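You operate a simulated robot arm through the tools that you are given. There is no shell and no other tool. Be economical: measure what you need, move in short steps, check, and stop when the job is done.

You run a simulated two-armed robot. Do the job below in one go: nothing can be reset, and whatever is moved stays where it is left.

TASK
Put the black slab on the top of the dark table away on the shelf under the yellow table. Put the short grey hose from the top of the dark table on the ledge under the oven door. Turn the black knob to punch 21. Fetch the yellow brush and stand it on top of the grey roller on the top of the dark table. Put the 20 mm small box from the top of the dark table on the top of the tooling bench and the 16 mm small box on the ledge under the oven door. Take the yellow tag from the top of the dark table and leave it on top of the grey bale there. Any order will do. Set down upright: short grey hose, yellow brush.

It is judged by the outcome, as a careful person would: the job done as asked, and still so three seconds after it is handed in. It fails if anything else is knocked over, pushed out of place, dropped, spilled or broken.

THE ROBOT
Two 7-joint arms with two-finger parallel grippers on one trunk, on a base that drives. Base frame: it is fixed to the floor where the robot stands at the start and does not move with it; the origin is under the middle of the robot, x ahead of it, y to its left, z up; the surface under the hand at the start is at about z = 0.74. Readings come in m, rad, newtons and seconds.
The left shoulder is at the start at [0.05, 0.187, 1.16], the right one opposite. With the tool pointing down near the work surface each hand reaches from about 0.1 to 0.64 m from the robot's upright axis, wherever it stands, measured 20 degrees to its own side. Places, roughly: black knob [1, 0.1, 0.9]; black slab [0.5, 0.25, 0.75]; grey bale (15x9x6 cm) [0.5, -0.1, 0.8]; grey roller (5x5x9 cm) [0.6, 0.2, 0.8]; ledge under the oven door (88x15 cm) [2.1, -1.4, 0.66]; shelf under the yellow table [-2.5, 3.4, 0.3]; short grey hose (5x5x10 cm) [0.6, 0.1, 0.8]; small box [0.5, 0.5, 0.75]; top of the tooling bench (113x26 cm) [-0.56, 2.08, 0.86]; yellow brush (3x3x9 cm) [0.4, 0.3, 0.8]; yellow tag [0.5, -0.25, 0.75]. Payload 3.43 kg a hand.
The tool frame of a hand sits at the grasp point between the pads (the TCP): z along the fingers, y along the line on which they close. The tips reach 0.03 m beyond it. Largest opening 0.094 m; finger width 0.028, thickness 0.01; the body of the gripper, 0.05 by 0.096 m, starts 0.055 m behind the TCP.
Orientation is told as [roll, pitch, yaw] about the base's x, y, z axes, in that order, counted from this pose: with the fingers straight down and closing along the base's y, the tool's x points along the base's -x, its y along +y and its z along -z.

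THE INTERFACE
- The arms move only by the tool arm_command. It takes "left_rows", "right_rows" or both (then of equal length, played together; a hand with none holds still); each is a list of rows, each a list of 7 numbers: the shift along the tool's x, y, z in m, then the turn, a rotation vector about the tool's x, y, z in rad, then the opening, from 0 (shut) to 1 (fully open). In form: [[x, y, z, wx, wy, wz, fingers], ...]. A call has 1 to 12 rows; each row is the pose to reach, as a shift and turn from the pose commanded when the call began, along the tool's axes at that moment. Rows are played at 5 a second. More than 0.05 m and 0.15 rad between two rows, or a gripper value outside its range, and nothing of the call is played. A pose out of reach is approached as far as the arm can. The call stops where the force on the tool passes 40 N (or 10 N more than at its start, if that is more) or the arm is blocked; 0.2 s more then pass. The fingers move at their own pace (about 0.153 m/s each) and stop on an object; they squeeze with about 21 N. The grip force told is the motor's: it shows also when the fingers shut on nothing. Time passes only in rows, and 0.2 s behind the last, so rows that repeat a pose let the fingers close. It gives the time, the measured TCP pose, the force on the tool (base axes), the opening and the grip force at its end, in the units of the frame above (readings bear some noise), with the torque about the TCP (base axes, N m) and any sound that the robot's microphone picked up.
- Cameras (640 x 400 px; columns grow to the right, rows downward): "scene" is now at [0.1462, 0.0145, 1.3283]; the picture's right is [0.16, -0.99, 0.00], its down [-0.50, -0.08, -0.86] and it looks along [0.85, 0.14, -0.51] (base axes); focal length 214 px, centre (320, 200). "left" rides on the left gripper at [0.076, -0.014, -0.102] in its tool frame; the picture's right is [0.18, 0.98, 0.00], its down [-0.75, 0.14, -0.64] and it looks along [-0.63, 0.12, 0.77] (tool axes); focal length 243 px, centre (320, 200). "right" rides on the right gripper at [0.076, 0.014, -0.102] in its tool frame; the picture's right is [-0.18, 0.98, 0.00], its down [-0.75, -0.14, -0.64] and it looks along [-0.63, -0.12, 0.77] (tool axes); focal length 243 px, centre (320, 200). There is no depth. A picture from a camera that has moved, and an enlarged one, comes with that camera's place and axes in the base frame and with its lens.
- grab_frame(camera): a new picture of that camera. No time passes.
- slide_trunk(by): slides the trunk up (or, below 0, down) by that many m; the arms and the scene camera ride with it, the base frame stays. It gives what a move gives, with no picture.
- drive_base(legs): drives the robot by 1 to 6 legs, each [ahead, left, turn to the left] in m, m and rad, along the robot's own axes; the way and the turn of a leg run together, so that a leg with both is an arc; at most 1.5 m and 3.142 rad a leg. The arms and the cameras ride along, it lands a little off, and it stops where it bumps. It gives what a move gives.
- head_to(pan, tilt): turns the head with the scene camera to pan (to the left, within 1.396 rad either way) and tilt (down, from -0.506 to 1.204), counted from straight ahead of the robot. It gives what a move gives.
- zoom(camera, box): a new picture of the part [left, top, right, bottom] of that camera's present view, enlarged. No time passes.
- finish_job(): hands the job in; it is judged then, once.

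Work in short steps. Places have to be worked out from the pictures, the camera data and where the tool is seen: move nearer, look again, correct. Check each grasp and each placing, and mend what went wrong. You have 196 turns and 176 pictures in all, those below and enlarged ones among them. Open the grippers and draw the arms clear of the work before you hand the job in, unless the task says otherwise; then end with one line.

The tools are called after ">>>" as name(argument=value, ...) on one line, values as JSON. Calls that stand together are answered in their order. arm_command: Moves the arms, as the interface text tells. Its arguments: {"type":"object","properties":{"left_rows":{"type":"array","items":{"type":"array","items":{"type":"number"}}},"right_rows":{"type":"array","items":{"type":"array","items":{"type":"number"}}}},"required":[]} The other tools are called the same way: slide_trunk (by) slides the trunk up or down; drive_base (legs) drives the base; head_to (pan, tilt) turns the head that bears the scene camera; grab_frame (camera) takes a picture; zoom (camera, box) takes an enlarged picture of a part of a camera's view; finish_job () hands the job in.

At the start:

```text
t: 0.0
left_position: [0.3866, 0.2766, 1.2428]
left_orientation: [-0.001, 0.0, 0.0]
left_ft_force: [-0.7, 0.5, -0.2]
left_wrist_torque: [-0.02, -0.01, 0.02]
left_gripper_width: 0.0941
left_gripper_force: 0.0
right_position: [0.34, -0.026, 1.2463]
right_orientation: [0.0, 0.0, 0.0]
right_ft_force: [0.5, 0.1, -0.2]
right_wrist_torque: [0.02, 0.01, 0.03]
right_gripper_width: 0.094
right_gripper_force: 0.0
trunk travel left (down, up): [-0.375, 0.057]
robot x, y, heading: [0.0004, 0.0021, 0.003]
head pan, tilt: [0.161, 0.534]
```

scene: 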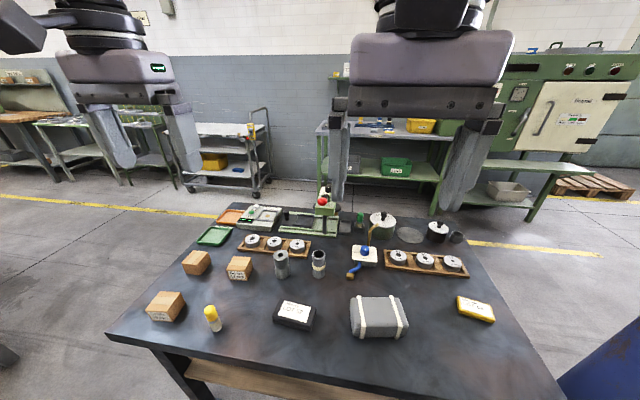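
right: 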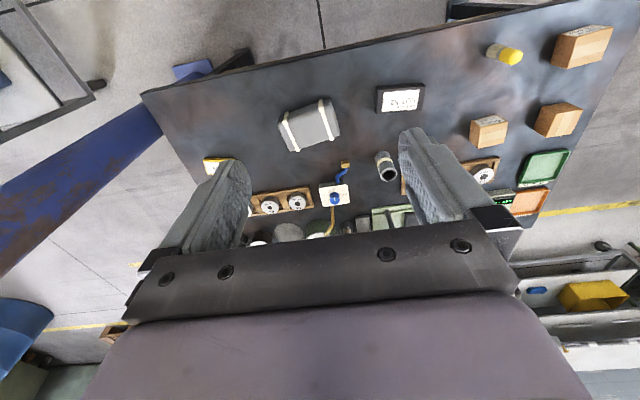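
left: 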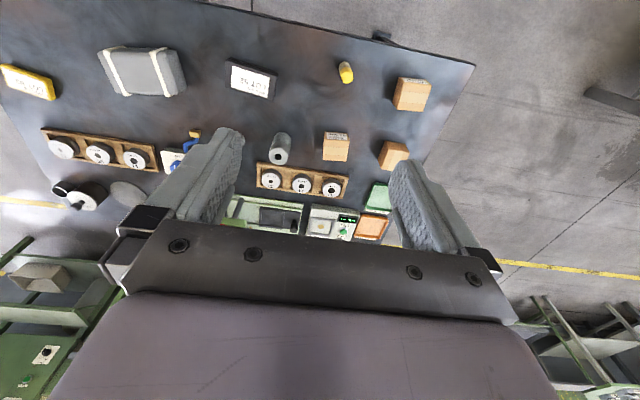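

I start by looking closely at the table to identify the boxes, the roller, the hose and the knob.

>>> zoom(camera="scene", box=[130, 200, 330, 340])

>>> zoom(camera="scene", box=[310, 190, 510, 340])

```text
2.86 times, centred on (230, 270) of scene
camera zoom: at [0.1462, 0.0145, 1.3283], right [0.16, -0.99, 0.0], down [-0.5, -0.08, -0.86], along [0.85, 0.14, -0.51], focal length 613 px, centre (577, 0)
```

zoom: 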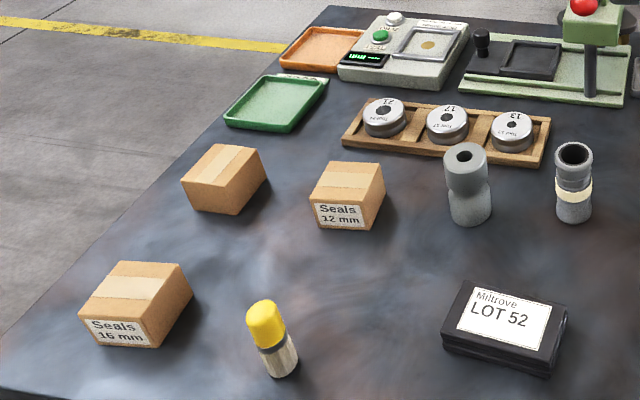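

```text
2.67 times, centred on (410, 265) of scene
camera zoom: at [0.1462, 0.0145, 1.3283], right [0.16, -0.99, 0.0], down [-0.5, -0.08, -0.86], along [0.85, 0.14, -0.51], focal length 572 px, centre (80, 27)
```

zoom: 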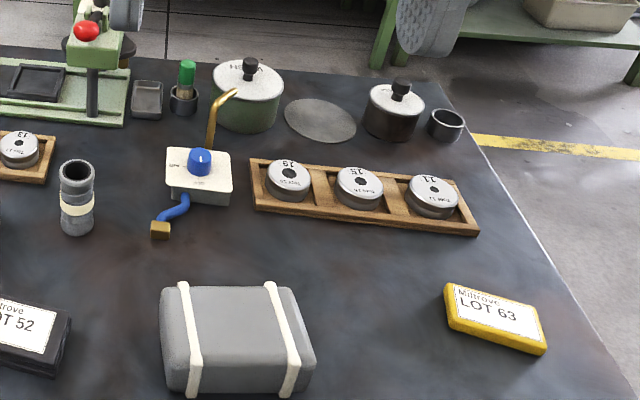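

>>> zoom(camera="left", box=[300, 50, 460, 220])

>>> zoom(camera="scene", box=[190, 180, 370, 270])

>>> zoom(camera="scene", box=[280, 170, 400, 250])

```text
2.35 times, centred on (380, 135) of left
camera zoom: at [0.3101, 0.2622, 1.3451], right [-0.18, 0.98, 0.0], down [0.75, 0.14, 0.64], along [0.63, 0.12, -0.77], focal length 571 px, centre (179, 353)
```

zoom: 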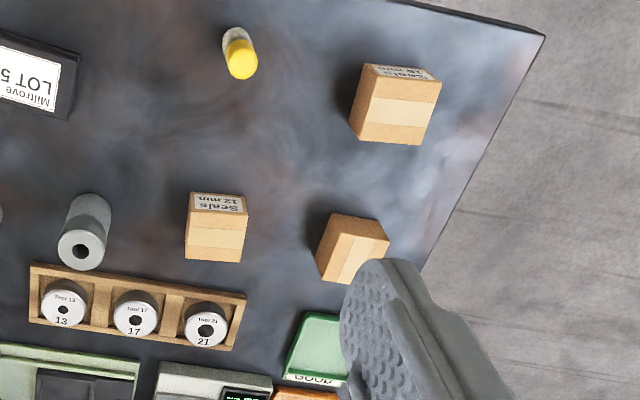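

```text
3.56 times, centred on (280, 225) of scene
camera zoom: at [0.1462, 0.0145, 1.3283], right [0.16, -0.99, 0.0], down [-0.5, -0.08, -0.86], along [0.85, 0.14, -0.51], focal length 763 px, centre (462, 111)
```

zoom: 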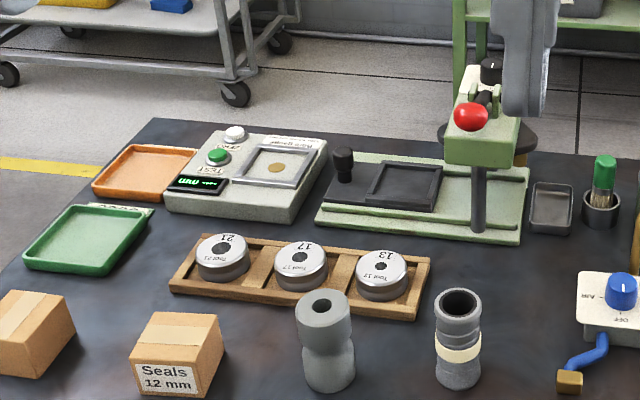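

```text
5.00 times, centred on (340, 210) of scene
camera zoom: at [0.1462, 0.0145, 1.3283], right [0.16, -0.99, 0.0], down [-0.5, -0.08, -0.86], along [0.85, 0.14, -0.51], focal length 1072 px, centre (220, 150)
```

zoom: 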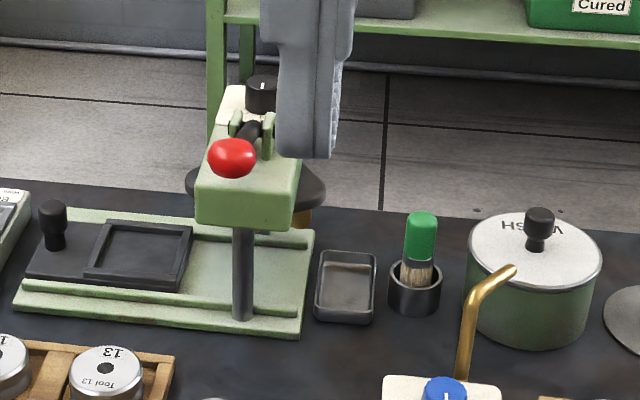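

I check clearance in front of and to the right of the robot before small base moves.

>>> head_to(pan=-0.7, tilt=0.9)

>>> grab_frame(camera="scene")

>>> head_to(pan=0.0, tilt=1.15)

>>> grab_frame(camera="scene")

```text
t: 1.2
left_position: [0.3855, 0.2773, 1.2437]
left_orientation: [-0.001, 0.001, 0.0]
left_ft_force: [-0.1, 0.9, 0.4]
left_wrist_torque: [0.04, -0.01, 0.04]
left_gripper_width: 0.0939
left_gripper_force: 0.1
right_position: [0.339, -0.0249, 1.2454]
right_orientation: [0.001, 0.0, 0.0]
right_ft_force: [0.8, -0.3, 0.2]
right_wrist_torque: [-0.06, 0.0, -0.01]
right_gripper_width: 0.0942
right_gripper_force: 0.0
trunk travel left (down, up): [-0.375, 0.057]
robot x, y, heading: [-0.0005, 0.0035, 0.005]
head pan, tilt: [-0.7, 0.901]
```

```text
167 pictures are left
camera scene: at [0.115, -0.0485, 1.2977], right [-0.64, -0.77, 0.0], down [-0.6, 0.5, -0.62], along [0.48, -0.4, -0.78], focal length 214 px, centre (320, 200)
```

scene: 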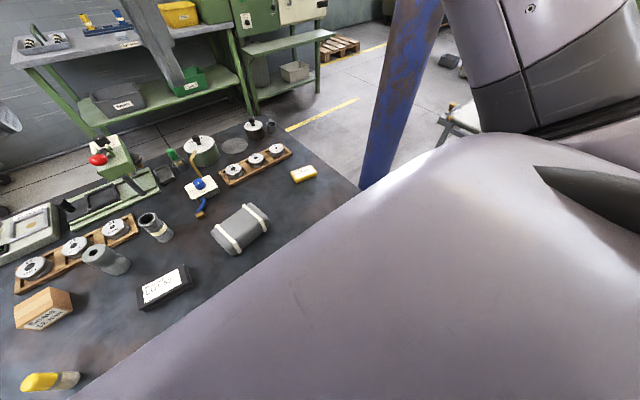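

```text
t: 2.2
left_position: [0.385, 0.2761, 1.2428]
left_orientation: [0.001, 0.0, -0.002]
left_ft_force: [0.4, 0.7, -0.3]
left_wrist_torque: [-0.03, 0.03, 0.01]
left_gripper_width: 0.0941
left_gripper_force: 0.1
right_position: [0.3408, -0.0261, 1.2454]
right_orientation: [0.003, 0.001, 0.0]
right_ft_force: [-0.7, -0.4, 1.0]
right_wrist_torque: [-0.01, 0.02, 0.02]
right_gripper_width: 0.0936
right_gripper_force: 0.1
trunk travel left (down, up): [-0.375, 0.057]
robot x, y, heading: [-0.0003, -0.0024, 0.001]
head pan, tilt: [0.0, 1.15]
```

```text
166 pictures are left
camera scene: at [0.1168, 0.0, 1.2807], right [0.0, -1.0, 0.0], down [-0.91, 0.0, -0.41], along [0.41, 0.0, -0.91], focal length 214 px, centre (320, 200)
```

scene: 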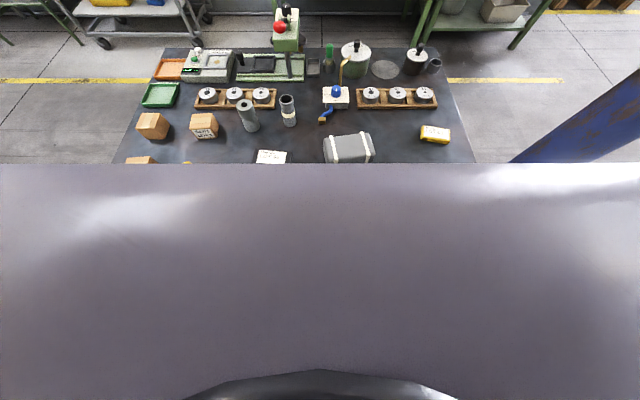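

The blue pillar stands to the right of the table, so I avoid driving right. I lower both hands to view the tag (right) and the brush (left).

>>> arm_command(right_rows=[[-0.02, -0.033, 0.025, 0, 0, 0, 1], [-0.04, -0.067, 0.05, 0, 0, 0, 1], [-0.06, -0.1, 0.075, 0, 0, 0, 1], [-0.08, -0.133, 0.1, 0, 0, 0, 1], [-0.1, -0.167, 0.125, 0, 0, 0, 1], [-0.12, -0.2, 0.15, 0, 0, 0, 1], [-0.14, -0.233, 0.175, 0, 0, 0, 1], [-0.16, -0.267, 0.2, 0, 0, 0, 1], [-0.18, -0.3, 0.225, 0, 0, 0, 1], [-0.2, -0.334, 0.25, 0, 0, 0, 1]], left_rows=[[0.003, 0.005, 0.024, 0, 0, 0, 1], [0.005, 0.011, 0.049, 0, 0, 0, 1], [0.008, 0.016, 0.073, 0, 0, 0, 1], [0.01, 0.022, 0.097, 0, 0, 0, 1], [0.013, 0.027, 0.122, 0, 0, 0, 1], [0.016, 0.032, 0.146, 0, 0, 0, 1], [0.018, 0.038, 0.17, 0, 0, 0, 1], [0.021, 0.043, 0.195, 0, 0, 0, 1], [0.023, 0.049, 0.219, 0, 0, 0, 1], [0.026, 0.054, 0.243, 0, 0, 0, 1]])

>>> grab_frame(camera="right")

>>> grab_frame(camera="left")

```text
t: 4.4
left_position: [0.3601, 0.3311, 0.9985]
left_orientation: [-0.001, 0.0, 0.0]
left_ft_force: [0.4, 0.3, -0.1]
left_wrist_torque: [-0.05, 0.0, -0.02]
left_gripper_width: 0.0939
left_gripper_force: 0.0
right_position: [0.5408, -0.3611, 0.9923]
right_orientation: [0.0, 0.001, -0.001]
right_ft_force: [0.5, -0.2, -0.5]
right_wrist_torque: [0.0, -0.02, 0.01]
right_gripper_width: 0.094
right_gripper_force: 0.0
trunk travel left (down, up): [-0.375, 0.057]
robot x, y, heading: [0.0017, -0.002, 0.004]
head pan, tilt: [0.0, 1.15]
```

```text
165 pictures are left
camera right: at [0.4649, -0.3454, 1.095], right [0.18, 0.98, 0.0], down [0.75, -0.14, 0.64], along [0.63, -0.12, -0.77], focal length 243 px, centre (320, 200)
```

right: 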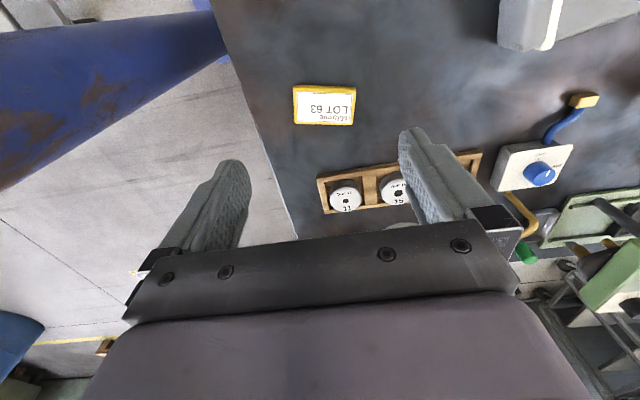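

```text
164 pictures are left
camera left: at [0.2848, 0.3163, 1.1003], right [-0.18, 0.98, 0.0], down [0.75, 0.14, 0.64], along [0.63, 0.12, -0.77], focal length 243 px, centre (320, 200)
```

left: 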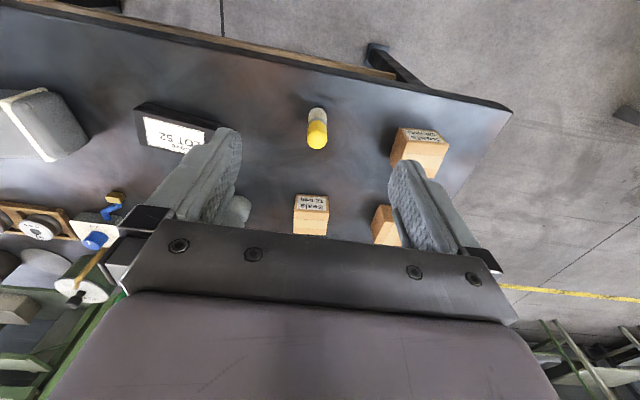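

The tag centres at about (0.579,-0.362), with its short side nearly along x, and the brush stands at (0.413,0.337). The right hand turns and moves over the tag while the left hand goes down around the brush and closes.

>>> arm_command(right_rows=[[-0.004, 0, 0.01, 0, 0, -0.14, 1], [-0.008, 0, 0.02, 0, 0, -0.28, 1], [-0.012, 0, 0.03, 0, 0, -0.42, 1], [-0.016, 0, 0.04, 0, 0, -0.56, 1], [-0.02, 0, 0.05, 0, 0, -0.7, 1], [-0.024, 0, 0.06, 0, 0, -0.84, 1], [-0.028, 0, 0.07, 0, 0, -0.98, 1], [-0.032, 0, 0.08, 0, 0, -1.12, 1], [-0.036, 0, 0.09, 0, 0, -1.26, 1], [-0.038, -0.001, 0.1, 0, 0, -1.39, 1], [-0.038, -0.001, 0.11, 0, 0, -1.39, 1], [-0.038, -0.001, 0.11, 0, 0, -1.39, 1]], left_rows=[[-0.02, 0.002, 0.03, 0, 0, 0, 1], [-0.04, 0.004, 0.06, 0, 0, 0, 1], [-0.053, 0.006, 0.09, 0, 0, 0, 1], [-0.053, 0.006, 0.1, 0, 0, 0, 1], [-0.053, 0.006, 0.13, 0, 0, 0, 1], [-0.053, 0.006, 0.16, 0, 0, 0, 1], [-0.053, 0.006, 0.185, 0, 0, 0, 1], [-0.053, 0.006, 0.205, 0, 0, 0, 1], [-0.053, 0.006, 0.205, 0, 0, 0, 0.7], [-0.053, 0.006, 0.205, 0, 0, 0, 0.4], [-0.053, 0.006, 0.205, 0, 0, 0, 0], [-0.053, 0.006, 0.205, 0, 0, 0, 0]])

>>> grab_frame(camera="right")

>>> grab_frame(camera="left")

```text
t: 7.0
left_position: [0.4108, 0.3365, 0.8006]
left_orientation: [0.0, 0.0, 0.001]
left_ft_force: [0.5, -0.1, -0.8]
left_wrist_torque: [-0.02, -0.01, -0.02]
left_gripper_width: 0.0289
left_gripper_force: 21.0
left hand out of reach, approached as far as the arm can: row 8, 9, 10, 11, 12
right_position: [0.5773, -0.3593, 0.885]
right_orientation: [0.0, -0.002, 1.391]
right_ft_force: [0.9, 0.7, 0.4]
right_wrist_torque: [0.01, -0.01, -0.01]
right_gripper_width: 0.0939
right_gripper_force: 0.2
trunk travel left (down, up): [-0.375, 0.057]
robot x, y, heading: [-0.0004, -0.0021, 0.002]
head pan, tilt: [0.0, 1.15]
```

```text
163 pictures are left
camera right: at [0.5519, -0.4315, 0.9862], right [-0.93, 0.36, 0.0], down [0.27, 0.72, 0.64], along [0.23, 0.6, -0.77], focal length 243 px, centre (320, 200)
```

right: 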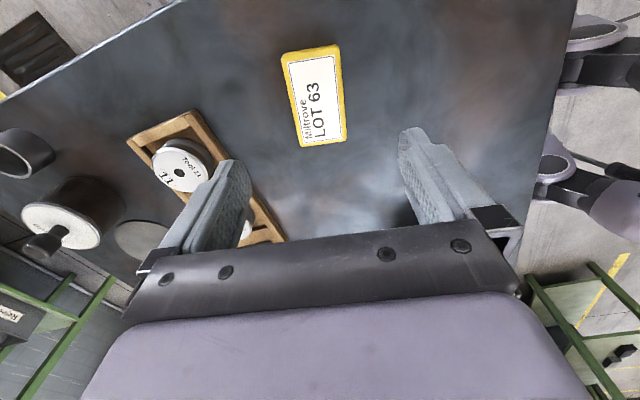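

```text
162 pictures are left
camera left: at [0.3346, 0.3233, 0.9028], right [-0.18, 0.98, 0.0], down [0.75, 0.14, 0.64], along [0.63, 0.12, -0.77], focal length 243 px, centre (320, 200)
```

left: 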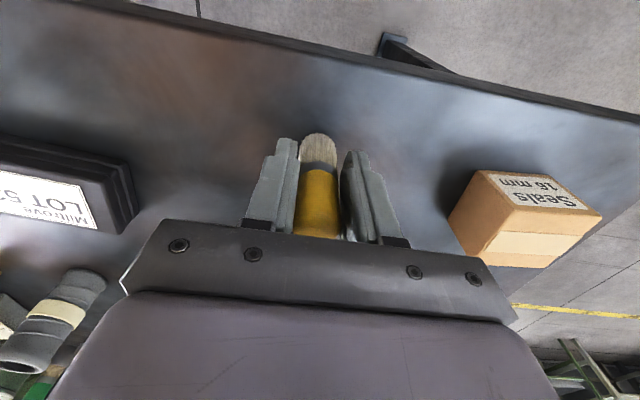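

The brush is held (29 mm). The arms were near their lower reach, so I raise both hands and slide the trunk down by 0.15.

>>> arm_command(right_rows=[[0.001, -0.002, -0.04, 0, 0, 0.02, 1], [0.002, -0.0045, -0.08, 0, 0, 0.04, 1], [0.002, -0.0045, -0.1, 0, 0, 0.04, 1], [0.002, -0.0045, -0.1, 0, 0, 0.04, 1], [0.002, -0.0045, -0.1, 0, 0, 0.04, 1], [0.002, -0.0045, -0.1, 0, 0, 0.04, 1]], left_rows=[[0, 0, -0.04, 0, 0, 0, 0], [0, 0, -0.09, 0, 0, 0, 0], [0, 0, -0.14, 0, 0, 0, 0], [0, 0, -0.19, 0, 0, 0, 0], [0, 0, -0.24, 0, 0, 0, 0], [0, 0, -0.27, 0, 0, 0, 0]])

>>> slide_trunk(by=-0.15)

>>> grab_frame(camera="right")

>>> grab_frame(camera="left")

```text
t: 8.4
left_position: [0.4104, 0.3388, 1.0698]
left_orientation: [0.001, 0.002, -0.001]
left_ft_force: [-0.5, -1.0, -0.7]
left_wrist_torque: [0.0, 0.03, 0.01]
left_gripper_width: 0.0289
left_gripper_force: 21.2
right_position: [0.5822, -0.3623, 0.9847]
right_orientation: [0.001, -0.001, 1.351]
right_ft_force: [0.9, 0.4, -0.4]
right_wrist_torque: [0.02, 0.02, -0.01]
right_gripper_width: 0.0941
right_gripper_force: 0.0
trunk travel left (down, up): [-0.375, 0.057]
robot x, y, heading: [-0.0015, 0.0004, -0.002]
head pan, tilt: [0.0, 1.15]
```

```text
t: 10.2
left_position: [0.4105, 0.3383, 0.9217]
left_orientation: [0.0, -0.001, 0.001]
left_ft_force: [-0.2, -0.1, 0.0]
left_wrist_torque: [0.01, -0.01, 0.01]
left_gripper_width: 0.0287
left_gripper_force: 20.8
right_position: [0.5829, -0.3617, 0.8353]
right_orientation: [-0.001, -0.002, 1.351]
right_ft_force: [0.2, -0.5, -0.1]
right_wrist_torque: [0.01, 0.0, 0.01]
right_gripper_width: 0.0939
right_gripper_force: 0.0
trunk travel left (down, up): [-0.225, 0.207]
robot x, y, heading: [0.0, -0.0008, -0.005]
head pan, tilt: [0.0, 1.15]
```

```text
161 pictures are left
camera right: at [0.5531, -0.4326, 0.9367], right [-0.92, 0.39, 0.0], down [0.3, 0.7, 0.64], along [0.25, 0.59, -0.77], focal length 243 px, centre (320, 200)
```

right: 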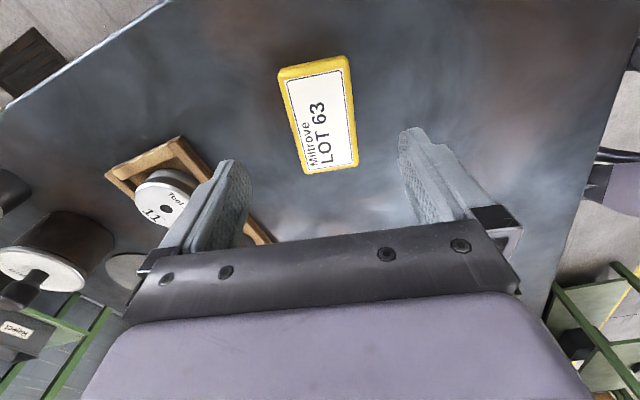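

```text
160 pictures are left
camera left: at [0.3347, 0.3241, 1.0225], right [-0.18, 0.98, 0.0], down [0.75, 0.14, 0.64], along [0.63, 0.12, -0.77], focal length 243 px, centre (320, 200)
```

left: 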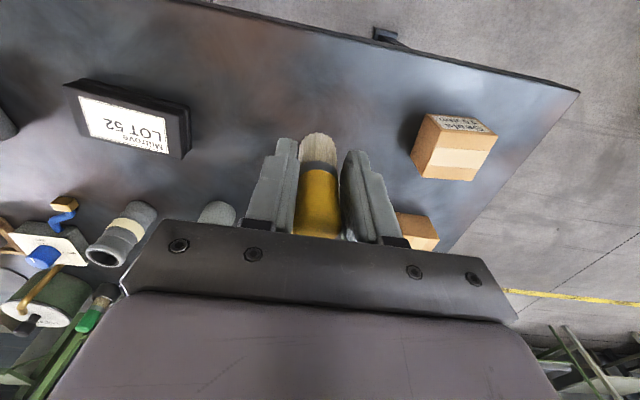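

The tag is centred between the fingers, so I lower onto it and grip. At the same time I carry the brush over to the roller, which I judge to be at (0.621,0.222).

>>> arm_command(right_rows=[[0, 0, 0.03, 0, 0, 0, 1], [0, 0, 0.05, 0, 0, 0, 1], [0, 0, 0.062, 0, 0, 0, 1], [0, 0, 0.062, 0, 0, 0, 0.7], [0, 0, 0.062, 0, 0, 0, 0.3], [0, 0, 0.062, 0, 0, 0, 0], [0, 0, 0.062, 0, 0, 0, 0], [0, 0, 0.062, 0, 0, 0, 0]], left_rows=[[0, 0, -0.03, 0, 0, 0, 0], [-0.04, -0.022, -0.03, 0, 0, 0, 0], [-0.08, -0.044, -0.03, 0, 0, 0, 0], [-0.12, -0.066, -0.03, 0, 0, 0, 0], [-0.16, -0.088, -0.03, 0, 0, 0, 0], [-0.2, -0.11, -0.03, 0, 0, 0, 0], [-0.2105, -0.116, -0.03, 0, 0, 0, 0], [-0.2105, -0.116, -0.03, 0, 0, 0, 0]])

>>> grab_frame(camera="right")

>>> grab_frame(camera="left")

>>> head_to(pan=0.2, tilt=0.5)

>>> grab_frame(camera="scene")

```text
t: 12.0
left_position: [0.5441, 0.2649, 0.9501]
left_orientation: [0.0, -0.001, -0.001]
left_ft_force: [-0.3, -0.3, 0.7]
left_wrist_torque: [0.02, 0.03, 0.01]
left_gripper_width: 0.0288
left_gripper_force: 21.1
left hand out of reach, approached as far as the arm can: row 5, 6, 7, 8
right_position: [0.5831, -0.3615, 0.7734]
right_orientation: [0.0, -0.002, 1.35]
right_ft_force: [0.4, 0.7, 0.2]
right_wrist_torque: [0.07, -0.01, 0.01]
right_gripper_width: 0.0491
right_gripper_force: 20.7
trunk travel left (down, up): [-0.225, 0.207]
robot x, y, heading: [-0.0001, -0.0021, 0.001]
head pan, tilt: [0.0, 1.15]
```

```text
159 pictures are left
camera right: at [0.5536, -0.4321, 0.8751], right [-0.92, 0.39, 0.0], down [0.3, 0.7, 0.64], along [0.25, 0.59, -0.77], focal length 243 px, centre (320, 200)
```

right: 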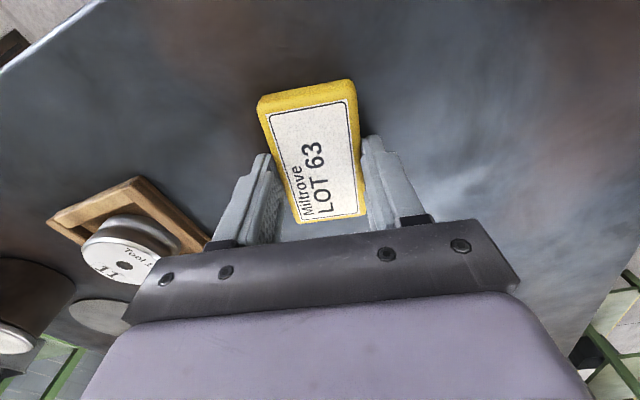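

```text
158 pictures are left
camera left: at [0.4677, 0.2503, 1.0523], right [-0.18, 0.98, 0.0], down [0.75, 0.14, 0.64], along [0.63, 0.12, -0.77], focal length 243 px, centre (320, 200)
```

left: 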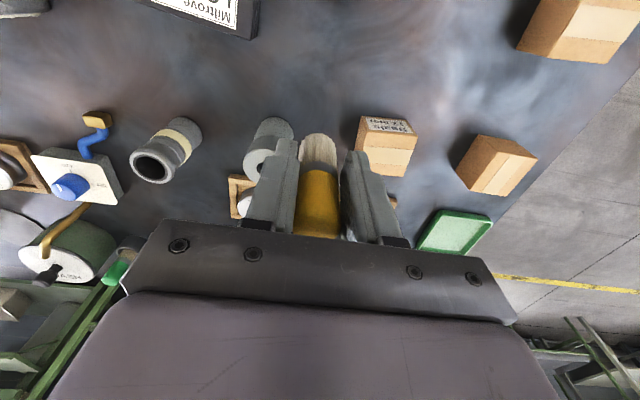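

```text
t: 13.0
left_position: [0.5439, 0.2652, 0.9507]
left_orientation: [0.0, -0.001, 0.002]
left_ft_force: [0.4, -0.5, -1.0]
left_wrist_torque: [0.0, -0.04, -0.02]
left_gripper_width: 0.0289
left_gripper_force: 20.2
right_position: [0.5823, -0.3612, 0.7741]
right_orientation: [0.0, -0.004, 1.351]
right_ft_force: [0.1, -0.2, 0.3]
right_wrist_torque: [0.02, -0.03, 0.02]
right_gripper_width: 0.049
right_gripper_force: 21.2
trunk travel left (down, up): [-0.225, 0.207]
robot x, y, heading: [-0.0003, 0.004, -0.003]
head pan, tilt: [0.201, 0.499]
```

```text
157 pictures are left
camera scene: at [0.1464, 0.0182, 1.1814], right [0.2, -0.98, 0.0], down [-0.47, -0.1, -0.88], along [0.86, 0.17, -0.48], focal length 214 px, centre (320, 200)
```

scene: 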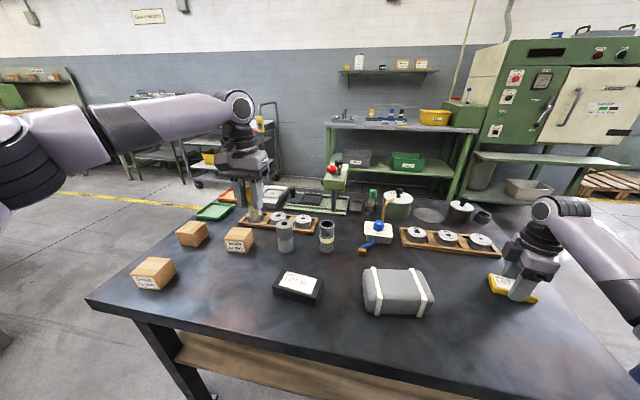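

The tag is gripped at 49 mm. The left arm ran out of reach ahead, so I'll drive forward later. I now lift the tag and carry it over the bale, turning so its long side lies along x between the straps.

>>> arm_command(right_rows=[[0, 0, -0.05, 0, 0, 0, 0], [0, 0, -0.1, 0, 0, 0, 0], [0, 0, -0.15, 0, 0, 0, 0], [-0.028, 0.018, -0.156, 0, 0, 0.149, 0], [-0.055, 0.036, -0.156, 0, 0, 0.298, 0], [-0.083, 0.053, -0.156, 0, 0, 0.447, 0], [-0.111, 0.071, -0.156, 0, 0, 0.596, 0], [-0.138, 0.089, -0.156, 0, 0, 0.745, 0], [-0.166, 0.107, -0.156, 0, 0, 0.894, 0], [-0.194, 0.124, -0.156, 0, 0, 1.043, 0], [-0.221, 0.142, -0.156, 0, 0, 1.192, 0], [-0.249, 0.16, -0.156, 0, 0, 1.341, 0]])

>>> grab_frame(camera="right")

>>> grab_frame(camera="scene")

```text
t: 15.6
left_position: [0.545, 0.2653, 0.9515]
left_orientation: [-0.001, -0.002, 0.001]
left_ft_force: [-0.6, 0.5, -1.1]
left_wrist_torque: [-0.04, 0.03, -0.01]
left_gripper_width: 0.0285
left_gripper_force: 21.1
right_position: [0.4815, -0.0841, 0.9308]
right_orientation: [0.002, 0.001, 0.009]
right_ft_force: [0.0, 0.7, 0.1]
right_wrist_torque: [0.02, 0.02, 0.02]
right_gripper_width: 0.0492
right_gripper_force: 20.6
trunk travel left (down, up): [-0.225, 0.207]
robot x, y, heading: [0.0014, -0.0018, 0.003]
head pan, tilt: [0.201, 0.499]
```

```text
156 pictures are left
camera right: at [0.4059, -0.069, 1.0328], right [0.18, 0.98, 0.0], down [0.75, -0.14, 0.64], along [0.63, -0.11, -0.77], focal length 243 px, centre (320, 200)
```

right: 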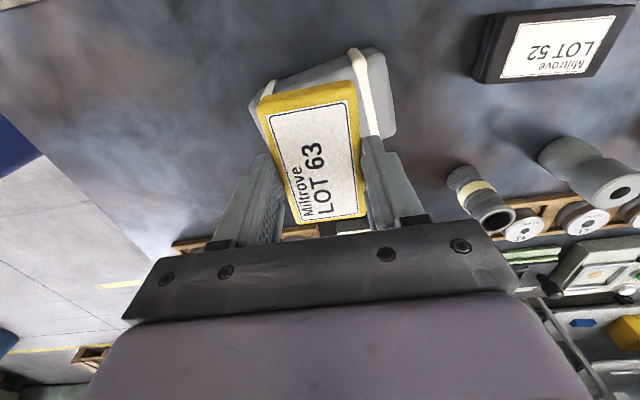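

```text
155 pictures are left
camera scene: at [0.1464, 0.0184, 1.1815], right [0.2, -0.98, 0.0], down [-0.47, -0.1, -0.88], along [0.86, 0.17, -0.48], focal length 214 px, centre (320, 200)
```

scene: 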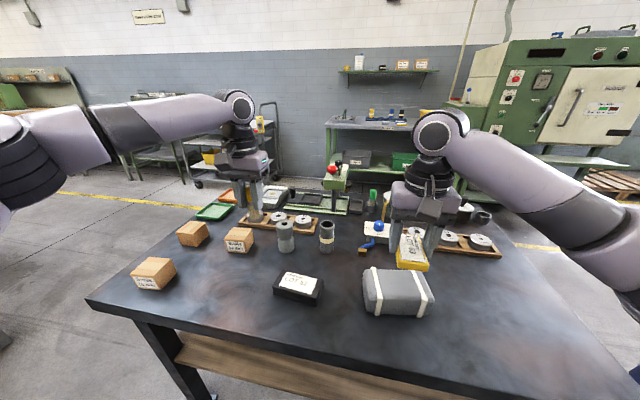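

>>> zoom(camera="scene", box=[350, 220, 450, 330])

```text
3.64 times, centred on (400, 275) of scene
camera zoom: at [0.1464, 0.0184, 1.1815], right [0.2, -0.98, 0.0], down [-0.47, -0.1, -0.88], along [0.86, 0.17, -0.48], focal length 780 px, centre (29, -73)
```

zoom: 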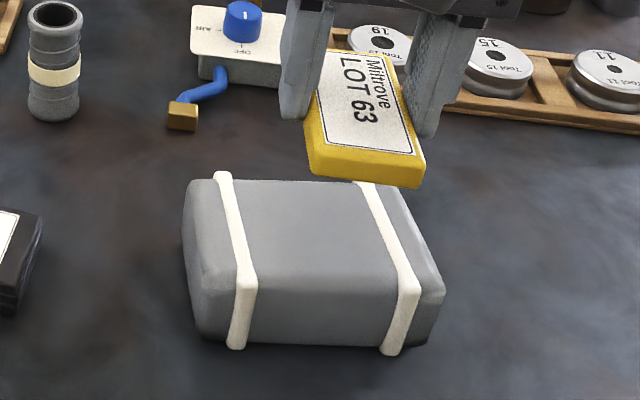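

The bale top is centred at (0.493,-0.083) with yaw about 0.15. I align and lower the tag to just above the bale.

>>> arm_command(right_rows=[[-0.0175, 0.002, 0, 0, 0, -0.139, 0], [-0.0175, 0.002, 0.03, 0, 0, -0.139, 0], [-0.0175, 0.002, 0.06, 0, 0, -0.139, 0], [-0.0175, 0.002, 0.08, 0, 0, -0.139, 0], [-0.0175, 0.002, 0.088, 0, 0, -0.139, 0]])

>>> zoom(camera="scene", box=[350, 220, 450, 330])

```text
t: 16.8
left_position: [0.5434, 0.2638, 0.9502]
left_orientation: [0.0, -0.002, -0.001]
left_ft_force: [0.1, -0.2, -0.3]
left_wrist_torque: [-0.02, -0.02, -0.01]
left_gripper_width: 0.0285
left_gripper_force: 20.9
right_position: [0.4983, -0.0829, 0.8417]
right_orientation: [0.001, -0.002, 0.148]
right_ft_force: [0.9, 0.2, -0.5]
right_wrist_torque: [0.02, 0.03, -0.01]
right_gripper_width: 0.0491
right_gripper_force: 20.7
trunk travel left (down, up): [-0.225, 0.207]
robot x, y, heading: [0.0005, 0.0019, 0.004]
head pan, tilt: [0.201, 0.499]
```

```text
3.64 times, centred on (400, 275) of scene
camera zoom: at [0.1465, 0.0182, 1.1815], right [0.2, -0.98, 0.0], down [-0.47, -0.1, -0.88], along [0.86, 0.17, -0.48], focal length 780 px, centre (29, -73)
```

zoom: 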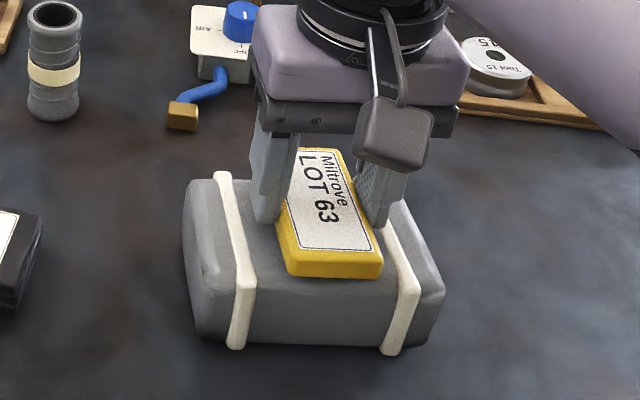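

Placement looks good. I lower until light contact, then open partly and lift away.

>>> arm_command(right_rows=[[0, 0, 0.002, 0, 0, 0, 0], [0, 0, 0.004, 0, 0, 0, 0], [0, 0, 0.0055, 0, 0, 0, 0]])

```text
t: 17.6
left_position: [0.5442, 0.2647, 0.9509]
left_orientation: [-0.001, -0.002, 0.0]
left_ft_force: [0.4, -0.1, -0.9]
left_wrist_torque: [0.0, 0.0, -0.03]
left_gripper_width: 0.0282
left_gripper_force: 20.9
right_position: [0.4993, -0.0831, 0.8365]
right_orientation: [0.001, -0.001, 0.147]
right_ft_force: [-0.2, -0.7, -0.5]
right_wrist_torque: [0.03, 0.0, 0.04]
right_gripper_width: 0.0491
right_gripper_force: 21.5
trunk travel left (down, up): [-0.225, 0.207]
robot x, y, heading: [0.0017, 0.0035, 0.005]
head pan, tilt: [0.201, 0.499]
```

>>> arm_command(right_rows=[[0, 0, 0.002, 0, 0, 0, 0], [0, 0, 0.004, 0, 0, 0, 0], [0, 0, 0.006, 0, 0, 0, 0]])

```text
t: 18.4
left_position: [0.5435, 0.2647, 0.9516]
left_orientation: [0.0, -0.004, -0.001]
left_ft_force: [0.1, 0.4, -0.8]
left_wrist_torque: [0.02, 0.0, 0.04]
left_gripper_width: 0.0284
left_gripper_force: 21.3
right_position: [0.4987, -0.0815, 0.8313]
right_orientation: [0.001, -0.005, 0.149]
right_ft_force: [-2.4, -2.1, 17.3]
right_wrist_torque: [-0.09, 0.08, -0.02]
right_gripper_width: 0.0493
right_gripper_force: 21.4
trunk travel left (down, up): [-0.225, 0.207]
robot x, y, heading: [-0.0, 0.0016, 0.002]
head pan, tilt: [0.201, 0.499]
```

Contact now reads 17 N upward, so I back off 2 mm, open and withdraw upward.

>>> arm_command(right_rows=[[0, 0, -0.002, 0, 0, 0, 0], [0, 0, -0.002, 0, 0, 0, 0.65], [0, 0, -0.002, 0, 0, 0, 0.68], [0, 0, -0.002, 0, 0, 0, 0.68], [0, 0, -0.04, 0, 0, 0, 0.68], [0, 0, -0.09, 0, 0, 0, 0.7], [0, 0, -0.14, 0, 0, 0, 0.8], [0, 0, -0.16, 0, 0, 0, 1]])

>>> zoom(camera="scene", box=[350, 220, 450, 330])

```text
t: 20.2
left_position: [0.5443, 0.2644, 0.9502]
left_orientation: [-0.001, 0.0, 0.0]
left_ft_force: [0.9, -0.6, -0.9]
left_wrist_torque: [0.0, 0.0, -0.01]
left_gripper_width: 0.0283
left_gripper_force: 20.8
right_position: [0.497, -0.0825, 0.9899]
right_orientation: [0.0, -0.001, 0.149]
right_ft_force: [0.0, -0.2, 0.0]
right_wrist_torque: [-0.02, -0.02, -0.01]
right_gripper_width: 0.0939
right_gripper_force: 0.0
trunk travel left (down, up): [-0.225, 0.207]
robot x, y, heading: [0.0008, -0.0003, 0.003]
head pan, tilt: [0.201, 0.499]
```

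```text
3.64 times, centred on (400, 275) of scene
camera zoom: at [0.1463, 0.0183, 1.1815], right [0.2, -0.98, 0.0], down [-0.47, -0.1, -0.88], along [0.86, 0.17, -0.48], focal length 780 px, centre (29, -73)
```

zoom: 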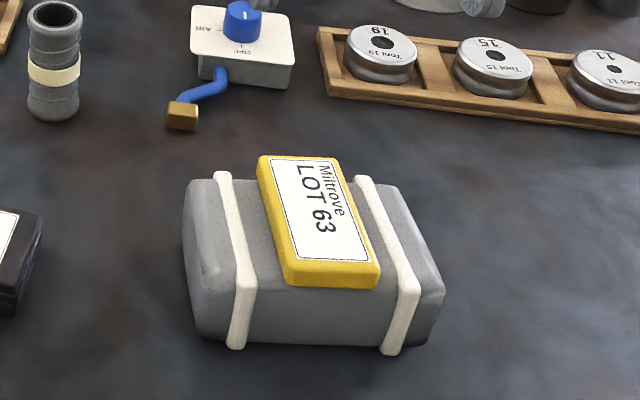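

The tag sits well on the bale. Now I drive 8 cm ahead to bring the roller within reach.

>>> drive_base(legs=[[0.08, 0, 0]])

>>> grab_frame(camera="left")

```text
t: 21.4
left_position: [0.6203, 0.2662, 0.9504]
left_orientation: [-0.001, 0.0, 0.003]
left_ft_force: [-0.4, 0.4, -0.7]
left_wrist_torque: [0.04, 0.04, -0.02]
left_gripper_width: 0.0282
left_gripper_force: 20.9
right_position: [0.5744, -0.082, 0.989]
right_orientation: [0.0, 0.0, 0.151]
right_ft_force: [0.8, -0.1, 0.5]
right_wrist_torque: [-0.02, -0.01, -0.01]
right_gripper_width: 0.0941
right_gripper_force: 0.1
trunk travel left (down, up): [-0.225, 0.207]
robot x, y, heading: [0.0787, 0.0013, -0.001]
head pan, tilt: [0.201, 0.499]
stopped in leg 1: the robot was blocked; the commanded pose is now the measured one
```

```text
151 pictures are left
camera left: at [0.5435, 0.2515, 1.0516], right [-0.19, 0.98, 0.0], down [0.75, 0.14, 0.64], along [0.63, 0.12, -0.77], focal length 243 px, centre (320, 200)
```

left: 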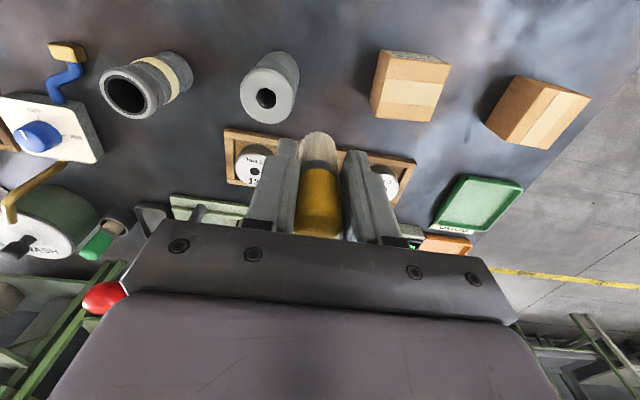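

The base stopped at 0.079, evidently touching the table, and I'll back off afterwards. The roller top is at about (0.619,0.2205), so I bring the brush over it and lower to just above.

>>> arm_command(left_rows=[[0.002, -0.025, 0, 0, 0, 0, 0], [0.003, -0.046, 0, 0, 0, 0, 0], [0.003, -0.046, 0.02, 0, 0, 0, 0], [0.003, -0.046, 0.04, 0, 0, 0, 0], [0.003, -0.046, 0.05, 0, 0, 0, 0]])

>>> grab_frame(camera="left")

>>> zoom(camera="scene", box=[200, 180, 360, 280])

```text
t: 22.6
left_position: [0.5983, 0.2311, 0.9066]
left_orientation: [-0.001, 0.001, 0.002]
left_ft_force: [0.2, -0.2, -0.9]
left_wrist_torque: [0.0, -0.03, -0.01]
left_gripper_width: 0.0284
left_gripper_force: 20.8
left hand out of reach, approached as far as the arm can: row 1, 2, 3, 4, 5
right_position: [0.574, -0.0818, 0.9888]
right_orientation: [-0.001, 0.0, 0.15]
right_ft_force: [0.2, 0.0, 0.2]
right_wrist_torque: [0.03, 0.0, 0.01]
right_gripper_width: 0.094
right_gripper_force: 0.1
trunk travel left (down, up): [-0.225, 0.207]
robot x, y, heading: [0.078, 0.0016, 0.003]
head pan, tilt: [0.201, 0.499]
```

```text
150 pictures are left
camera left: at [0.5239, 0.2168, 1.0075], right [-0.19, 0.98, 0.0], down [0.75, 0.14, 0.64], along [0.63, 0.12, -0.77], focal length 243 px, centre (320, 200)
```

left: 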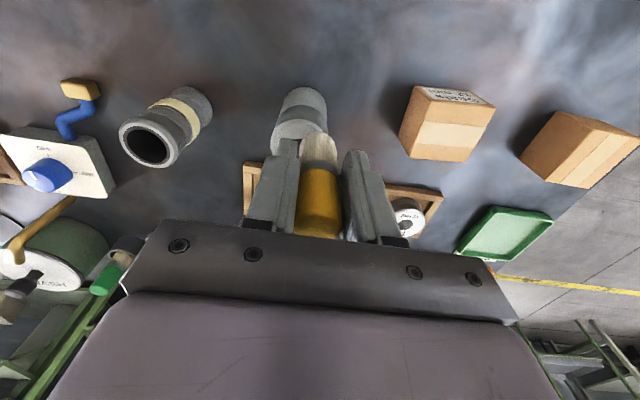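

```text
4.00 times, centred on (280, 230) of scene
camera zoom: at [0.2225, 0.0186, 1.1815], right [0.2, -0.98, 0.0], down [-0.47, -0.1, -0.88], along [0.86, 0.18, -0.48], focal length 858 px, centre (480, 80)
```

zoom: 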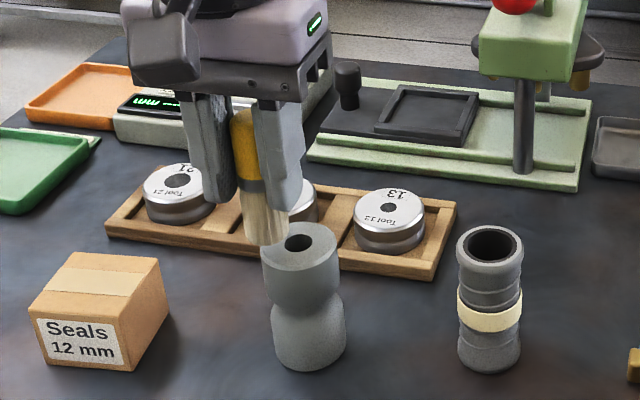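

Reach improves with a higher trunk, since the hand sits lower relative to the shoulder. I raise it by 0.1 and see whether the reach holds.

>>> slide_trunk(by=0.1)

>>> arm_command(left_rows=[[-0.01, -0.005, 0.03, 0, 0, 0, 0], [-0.018, -0.011, 0.055, 0, 0, 0, 0], [-0.018, -0.011, 0.055, 0, 0, 0, 0]])

```text
t: 24.0
left_position: [0.5999, 0.2307, 1.0058]
left_orientation: [-0.001, 0.0, 0.004]
left_ft_force: [0.6, 0.4, -1.0]
left_wrist_torque: [-0.02, 0.04, 0.02]
left_gripper_width: 0.028
left_gripper_force: 21.0
right_position: [0.5755, -0.0826, 1.0887]
right_orientation: [0.0, 0.001, 0.149]
right_ft_force: [-0.1, -0.3, 0.7]
right_wrist_torque: [-0.05, 0.0, -0.04]
right_gripper_width: 0.0939
right_gripper_force: 0.1
trunk travel left (down, up): [-0.325, 0.107]
robot x, y, heading: [0.0741, 0.002, 0.006]
head pan, tilt: [0.201, 0.499]
```

```text
t: 24.8
left_position: [0.5962, 0.2366, 0.955]
left_orientation: [-0.002, -0.001, 0.004]
left_ft_force: [-0.4, 0.0, -1.2]
left_wrist_torque: [0.03, 0.03, -0.01]
left_gripper_width: 0.0281
left_gripper_force: 21.0
left hand out of reach, approached as far as the arm can: row 1, 2, 3
right_position: [0.5749, -0.0824, 1.0878]
right_orientation: [0.0, 0.0, 0.151]
right_ft_force: [-0.3, -0.4, -0.6]
right_wrist_torque: [0.0, -0.02, -0.05]
right_gripper_width: 0.094
right_gripper_force: 0.0
trunk travel left (down, up): [-0.325, 0.107]
robot x, y, heading: [0.0778, 0.0007, 0.005]
head pan, tilt: [0.201, 0.499]
```

Still limited. The brush is round, so I try yawing the left hand inward to get a friendlier wrist posture.

>>> arm_command(left_rows=[[0, 0, 0, 0, 0, 0.14, 0], [0, 0, 0, 0, 0, 0.28, 0], [0, 0, 0, 0, 0, 0.42, 0], [-0.01, -0.005, 0, 0, 0, 0.5, 0], [-0.02, -0.016, 0, 0, 0, 0.5, 0], [-0.02, -0.016, 0, 0, 0, 0.5, 0]])

>>> grab_frame(camera="scene")

```text
t: 26.2
left_position: [0.5975, 0.2366, 0.9585]
left_orientation: [-0.001, -0.003, -0.497]
left_ft_force: [0.6, -0.1, -1.5]
left_wrist_torque: [0.02, 0.0, -0.01]
left_gripper_width: 0.028
left_gripper_force: 21.5
left hand out of reach, approached as far as the arm can: row 4, 5, 6
right_position: [0.5741, -0.0813, 1.0879]
right_orientation: [0.0, 0.0, 0.15]
right_ft_force: [0.6, -0.3, -0.3]
right_wrist_torque: [-0.03, 0.0, -0.02]
right_gripper_width: 0.0943
right_gripper_force: 0.2
trunk travel left (down, up): [-0.325, 0.107]
robot x, y, heading: [0.0785, 0.0009, 0.001]
head pan, tilt: [0.201, 0.499]
```

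```text
148 pictures are left
camera scene: at [0.2225, 0.0187, 1.2815], right [0.2, -0.98, 0.0], down [-0.47, -0.1, -0.88], along [0.86, 0.18, -0.48], focal length 214 px, centre (320, 200)
```

scene: 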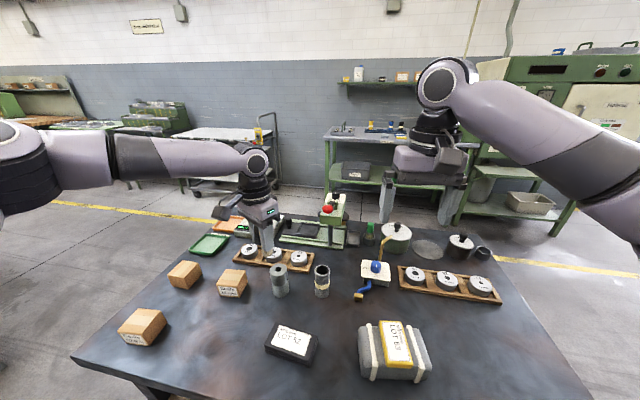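

>>> arm_command(left_rows=[[0, 0, -0.02, 0, 0, -0.14, 0], [0, 0, -0.02, 0, 0, -0.28, 0], [0, 0, -0.02, 0, 0, -0.42, 0], [0, 0, -0.02, 0, 0, -0.56, 0], [0, 0, -0.02, 0, 0, -0.7, 0], [0, 0, -0.02, 0, 0, -0.84, 0], [0, 0, -0.02, 0, 0, -0.98, 0], [0, 0, -0.02, 0, 0, -1.12, 0], [-0.02, 0, -0.02, 0, 0, -1.12, 0], [-0.04, 0, -0.02, 0, 0, -1.12, 0]])

>>> grab_frame(camera="scene")

```text
t: 28.4
left_position: [0.6012, 0.237, 0.9771]
left_orientation: [-0.002, -0.001, 0.624]
left_ft_force: [-0.4, -0.2, 0.5]
left_wrist_torque: [-0.01, -0.01, -0.03]
left_gripper_width: 0.0279
left_gripper_force: 21.4
left hand out of reach, approached as far as the arm can: row 9, 10
right_position: [0.5738, -0.0812, 1.0896]
right_orientation: [0.0, -0.001, 0.15]
right_ft_force: [0.0, 0.5, -0.2]
right_wrist_torque: [0.0, 0.0, 0.0]
right_gripper_width: 0.0939
right_gripper_force: 0.1
trunk travel left (down, up): [-0.325, 0.107]
robot x, y, heading: [0.0757, -0.001, -0.002]
head pan, tilt: [0.201, 0.499]
```

```text
147 pictures are left
camera scene: at [0.2226, 0.0187, 1.2815], right [0.2, -0.98, 0.0], down [-0.47, -0.1, -0.88], along [0.86, 0.18, -0.48], focal length 214 px, centre (320, 200)
```

scene: 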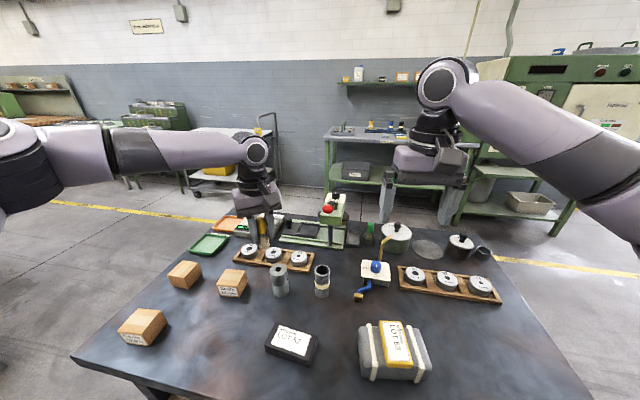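

I look at both arms' postures to understand why the left is limited.

>>> head_to(pan=1.2, tilt=0.3)

>>> grab_frame(camera="scene")

>>> head_to(pan=-1.2, tilt=0.3)

>>> grab_frame(camera="scene")

```text
t: 29.6
left_position: [0.6017, 0.2378, 0.9781]
left_orientation: [-0.002, 0.0, 0.623]
left_ft_force: [1.0, 0.1, -1.3]
left_wrist_torque: [0.01, -0.01, -0.01]
left_gripper_width: 0.0276
left_gripper_force: 21.3
right_position: [0.5748, -0.0808, 1.0884]
right_orientation: [-0.001, -0.002, 0.151]
right_ft_force: [-0.2, 0.0, 0.2]
right_wrist_torque: [-0.02, -0.03, 0.02]
right_gripper_width: 0.094
right_gripper_force: 0.0
trunk travel left (down, up): [-0.325, 0.107]
robot x, y, heading: [0.0742, -0.0013, 0.001]
head pan, tilt: [1.201, 0.3]
```

```text
146 pictures are left
camera scene: at [0.167, 0.0874, 1.2999], right [0.93, -0.36, 0.0], down [-0.11, -0.28, -0.96], along [0.34, 0.89, -0.3], focal length 214 px, centre (320, 200)
```

scene: 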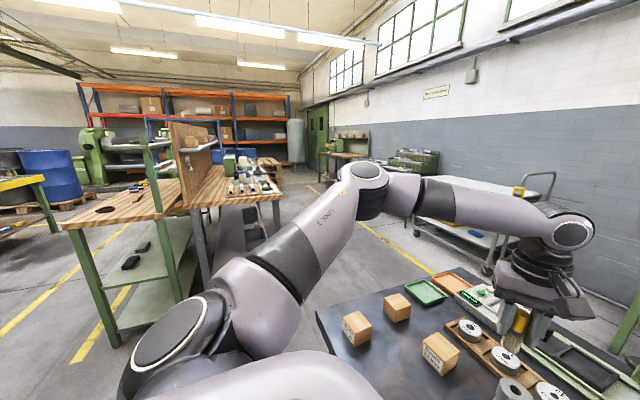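

```text
t: 31.8
left_position: [0.6022, 0.2372, 0.9771]
left_orientation: [-0.003, 0.001, 0.622]
left_ft_force: [0.7, 0.2, -1.6]
left_wrist_torque: [0.0, 0.02, 0.01]
left_gripper_width: 0.0279
left_gripper_force: 21.1
right_position: [0.5746, -0.0808, 1.0891]
right_orientation: [-0.001, 0.0, 0.149]
right_ft_force: [0.0, 0.3, 0.2]
right_wrist_torque: [-0.01, 0.0, 0.04]
right_gripper_width: 0.094
right_gripper_force: 0.1
trunk travel left (down, up): [-0.325, 0.107]
robot x, y, heading: [0.0743, -0.0016, 0.002]
head pan, tilt: [-1.201, 0.3]
```

```text
145 pictures are left
camera scene: at [0.1674, -0.0866, 1.2999], right [-0.93, -0.36, 0.0], down [-0.11, 0.28, -0.96], along [0.35, -0.89, -0.3], focal length 214 px, centre (320, 200)
```

scene: 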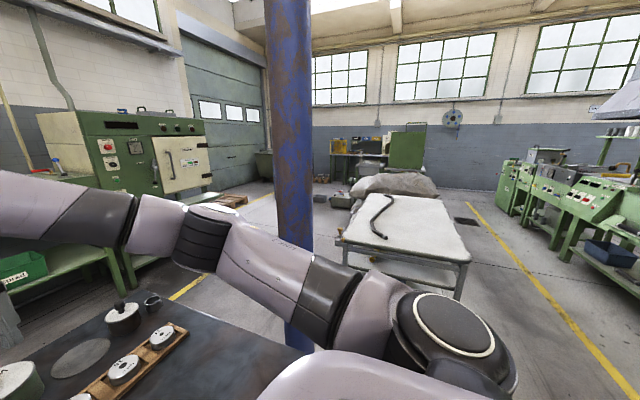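

The left elbow is folded high, while the right one swept outward and lower. I'll swing the left hand outward so the arm straightens, and see whether the posture relaxes.

>>> arm_command(left_rows=[[-0.018, 0.024, 0, 0, 0, 0, 0], [-0.035, 0.048, 0, 0, 0, 0, 0], [-0.053, 0.073, 0, 0, 0, 0, 0], [-0.07, 0.097, 0, 0, 0, 0, 0], [-0.088, 0.122, 0, 0, 0, 0, 0], [-0.105, 0.146, 0, 0, 0, 0, 0], [-0.105, 0.146, 0.03, 0, 0, 0, 0], [-0.105, 0.146, 0.06, 0, 0, 0, 0]])

>>> head_to(pan=1.0, tilt=0.5)

>>> grab_frame(camera="scene")

```text
t: 33.6
left_position: [0.6017, 0.417, 0.9196]
left_orientation: [0.0, -0.001, 0.625]
left_ft_force: [0.6, 0.2, -0.4]
left_wrist_torque: [-0.02, 0.01, -0.01]
left_gripper_width: 0.0276
left_gripper_force: 21.4
right_position: [0.5742, -0.0807, 1.0886]
right_orientation: [0.002, 0.001, 0.15]
right_ft_force: [0.6, 0.8, -0.3]
right_wrist_torque: [-0.01, 0.01, -0.03]
right_gripper_width: 0.094
right_gripper_force: 0.1
trunk travel left (down, up): [-0.325, 0.107]
robot x, y, heading: [0.0779, -0.0002, 0.002]
head pan, tilt: [-1.201, 0.3]
```

```text
t: 35.7
left_position: [0.6024, 0.417, 0.9196]
left_orientation: [-0.001, -0.001, 0.621]
left_ft_force: [0.7, 0.8, -0.8]
left_wrist_torque: [0.04, -0.01, -0.03]
left_gripper_width: 0.0275
left_gripper_force: 20.7
right_position: [0.5737, -0.0826, 1.0882]
right_orientation: [0.0, 0.0, 0.15]
right_ft_force: [0.1, -0.3, -0.6]
right_wrist_torque: [0.02, 0.03, -0.02]
right_gripper_width: 0.0942
right_gripper_force: 0.1
trunk travel left (down, up): [-0.325, 0.107]
robot x, y, heading: [0.075, 0.0028, -0.002]
head pan, tilt: [1.0, 0.499]
```

```text
144 pictures are left
camera scene: at [0.1824, 0.077, 1.2815], right [0.84, -0.54, 0.0], down [-0.26, -0.4, -0.88], along [0.47, 0.74, -0.48], focal length 214 px, centre (320, 200)
```

scene: 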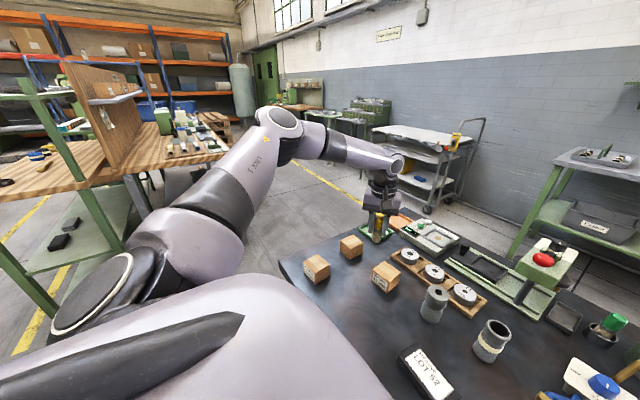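

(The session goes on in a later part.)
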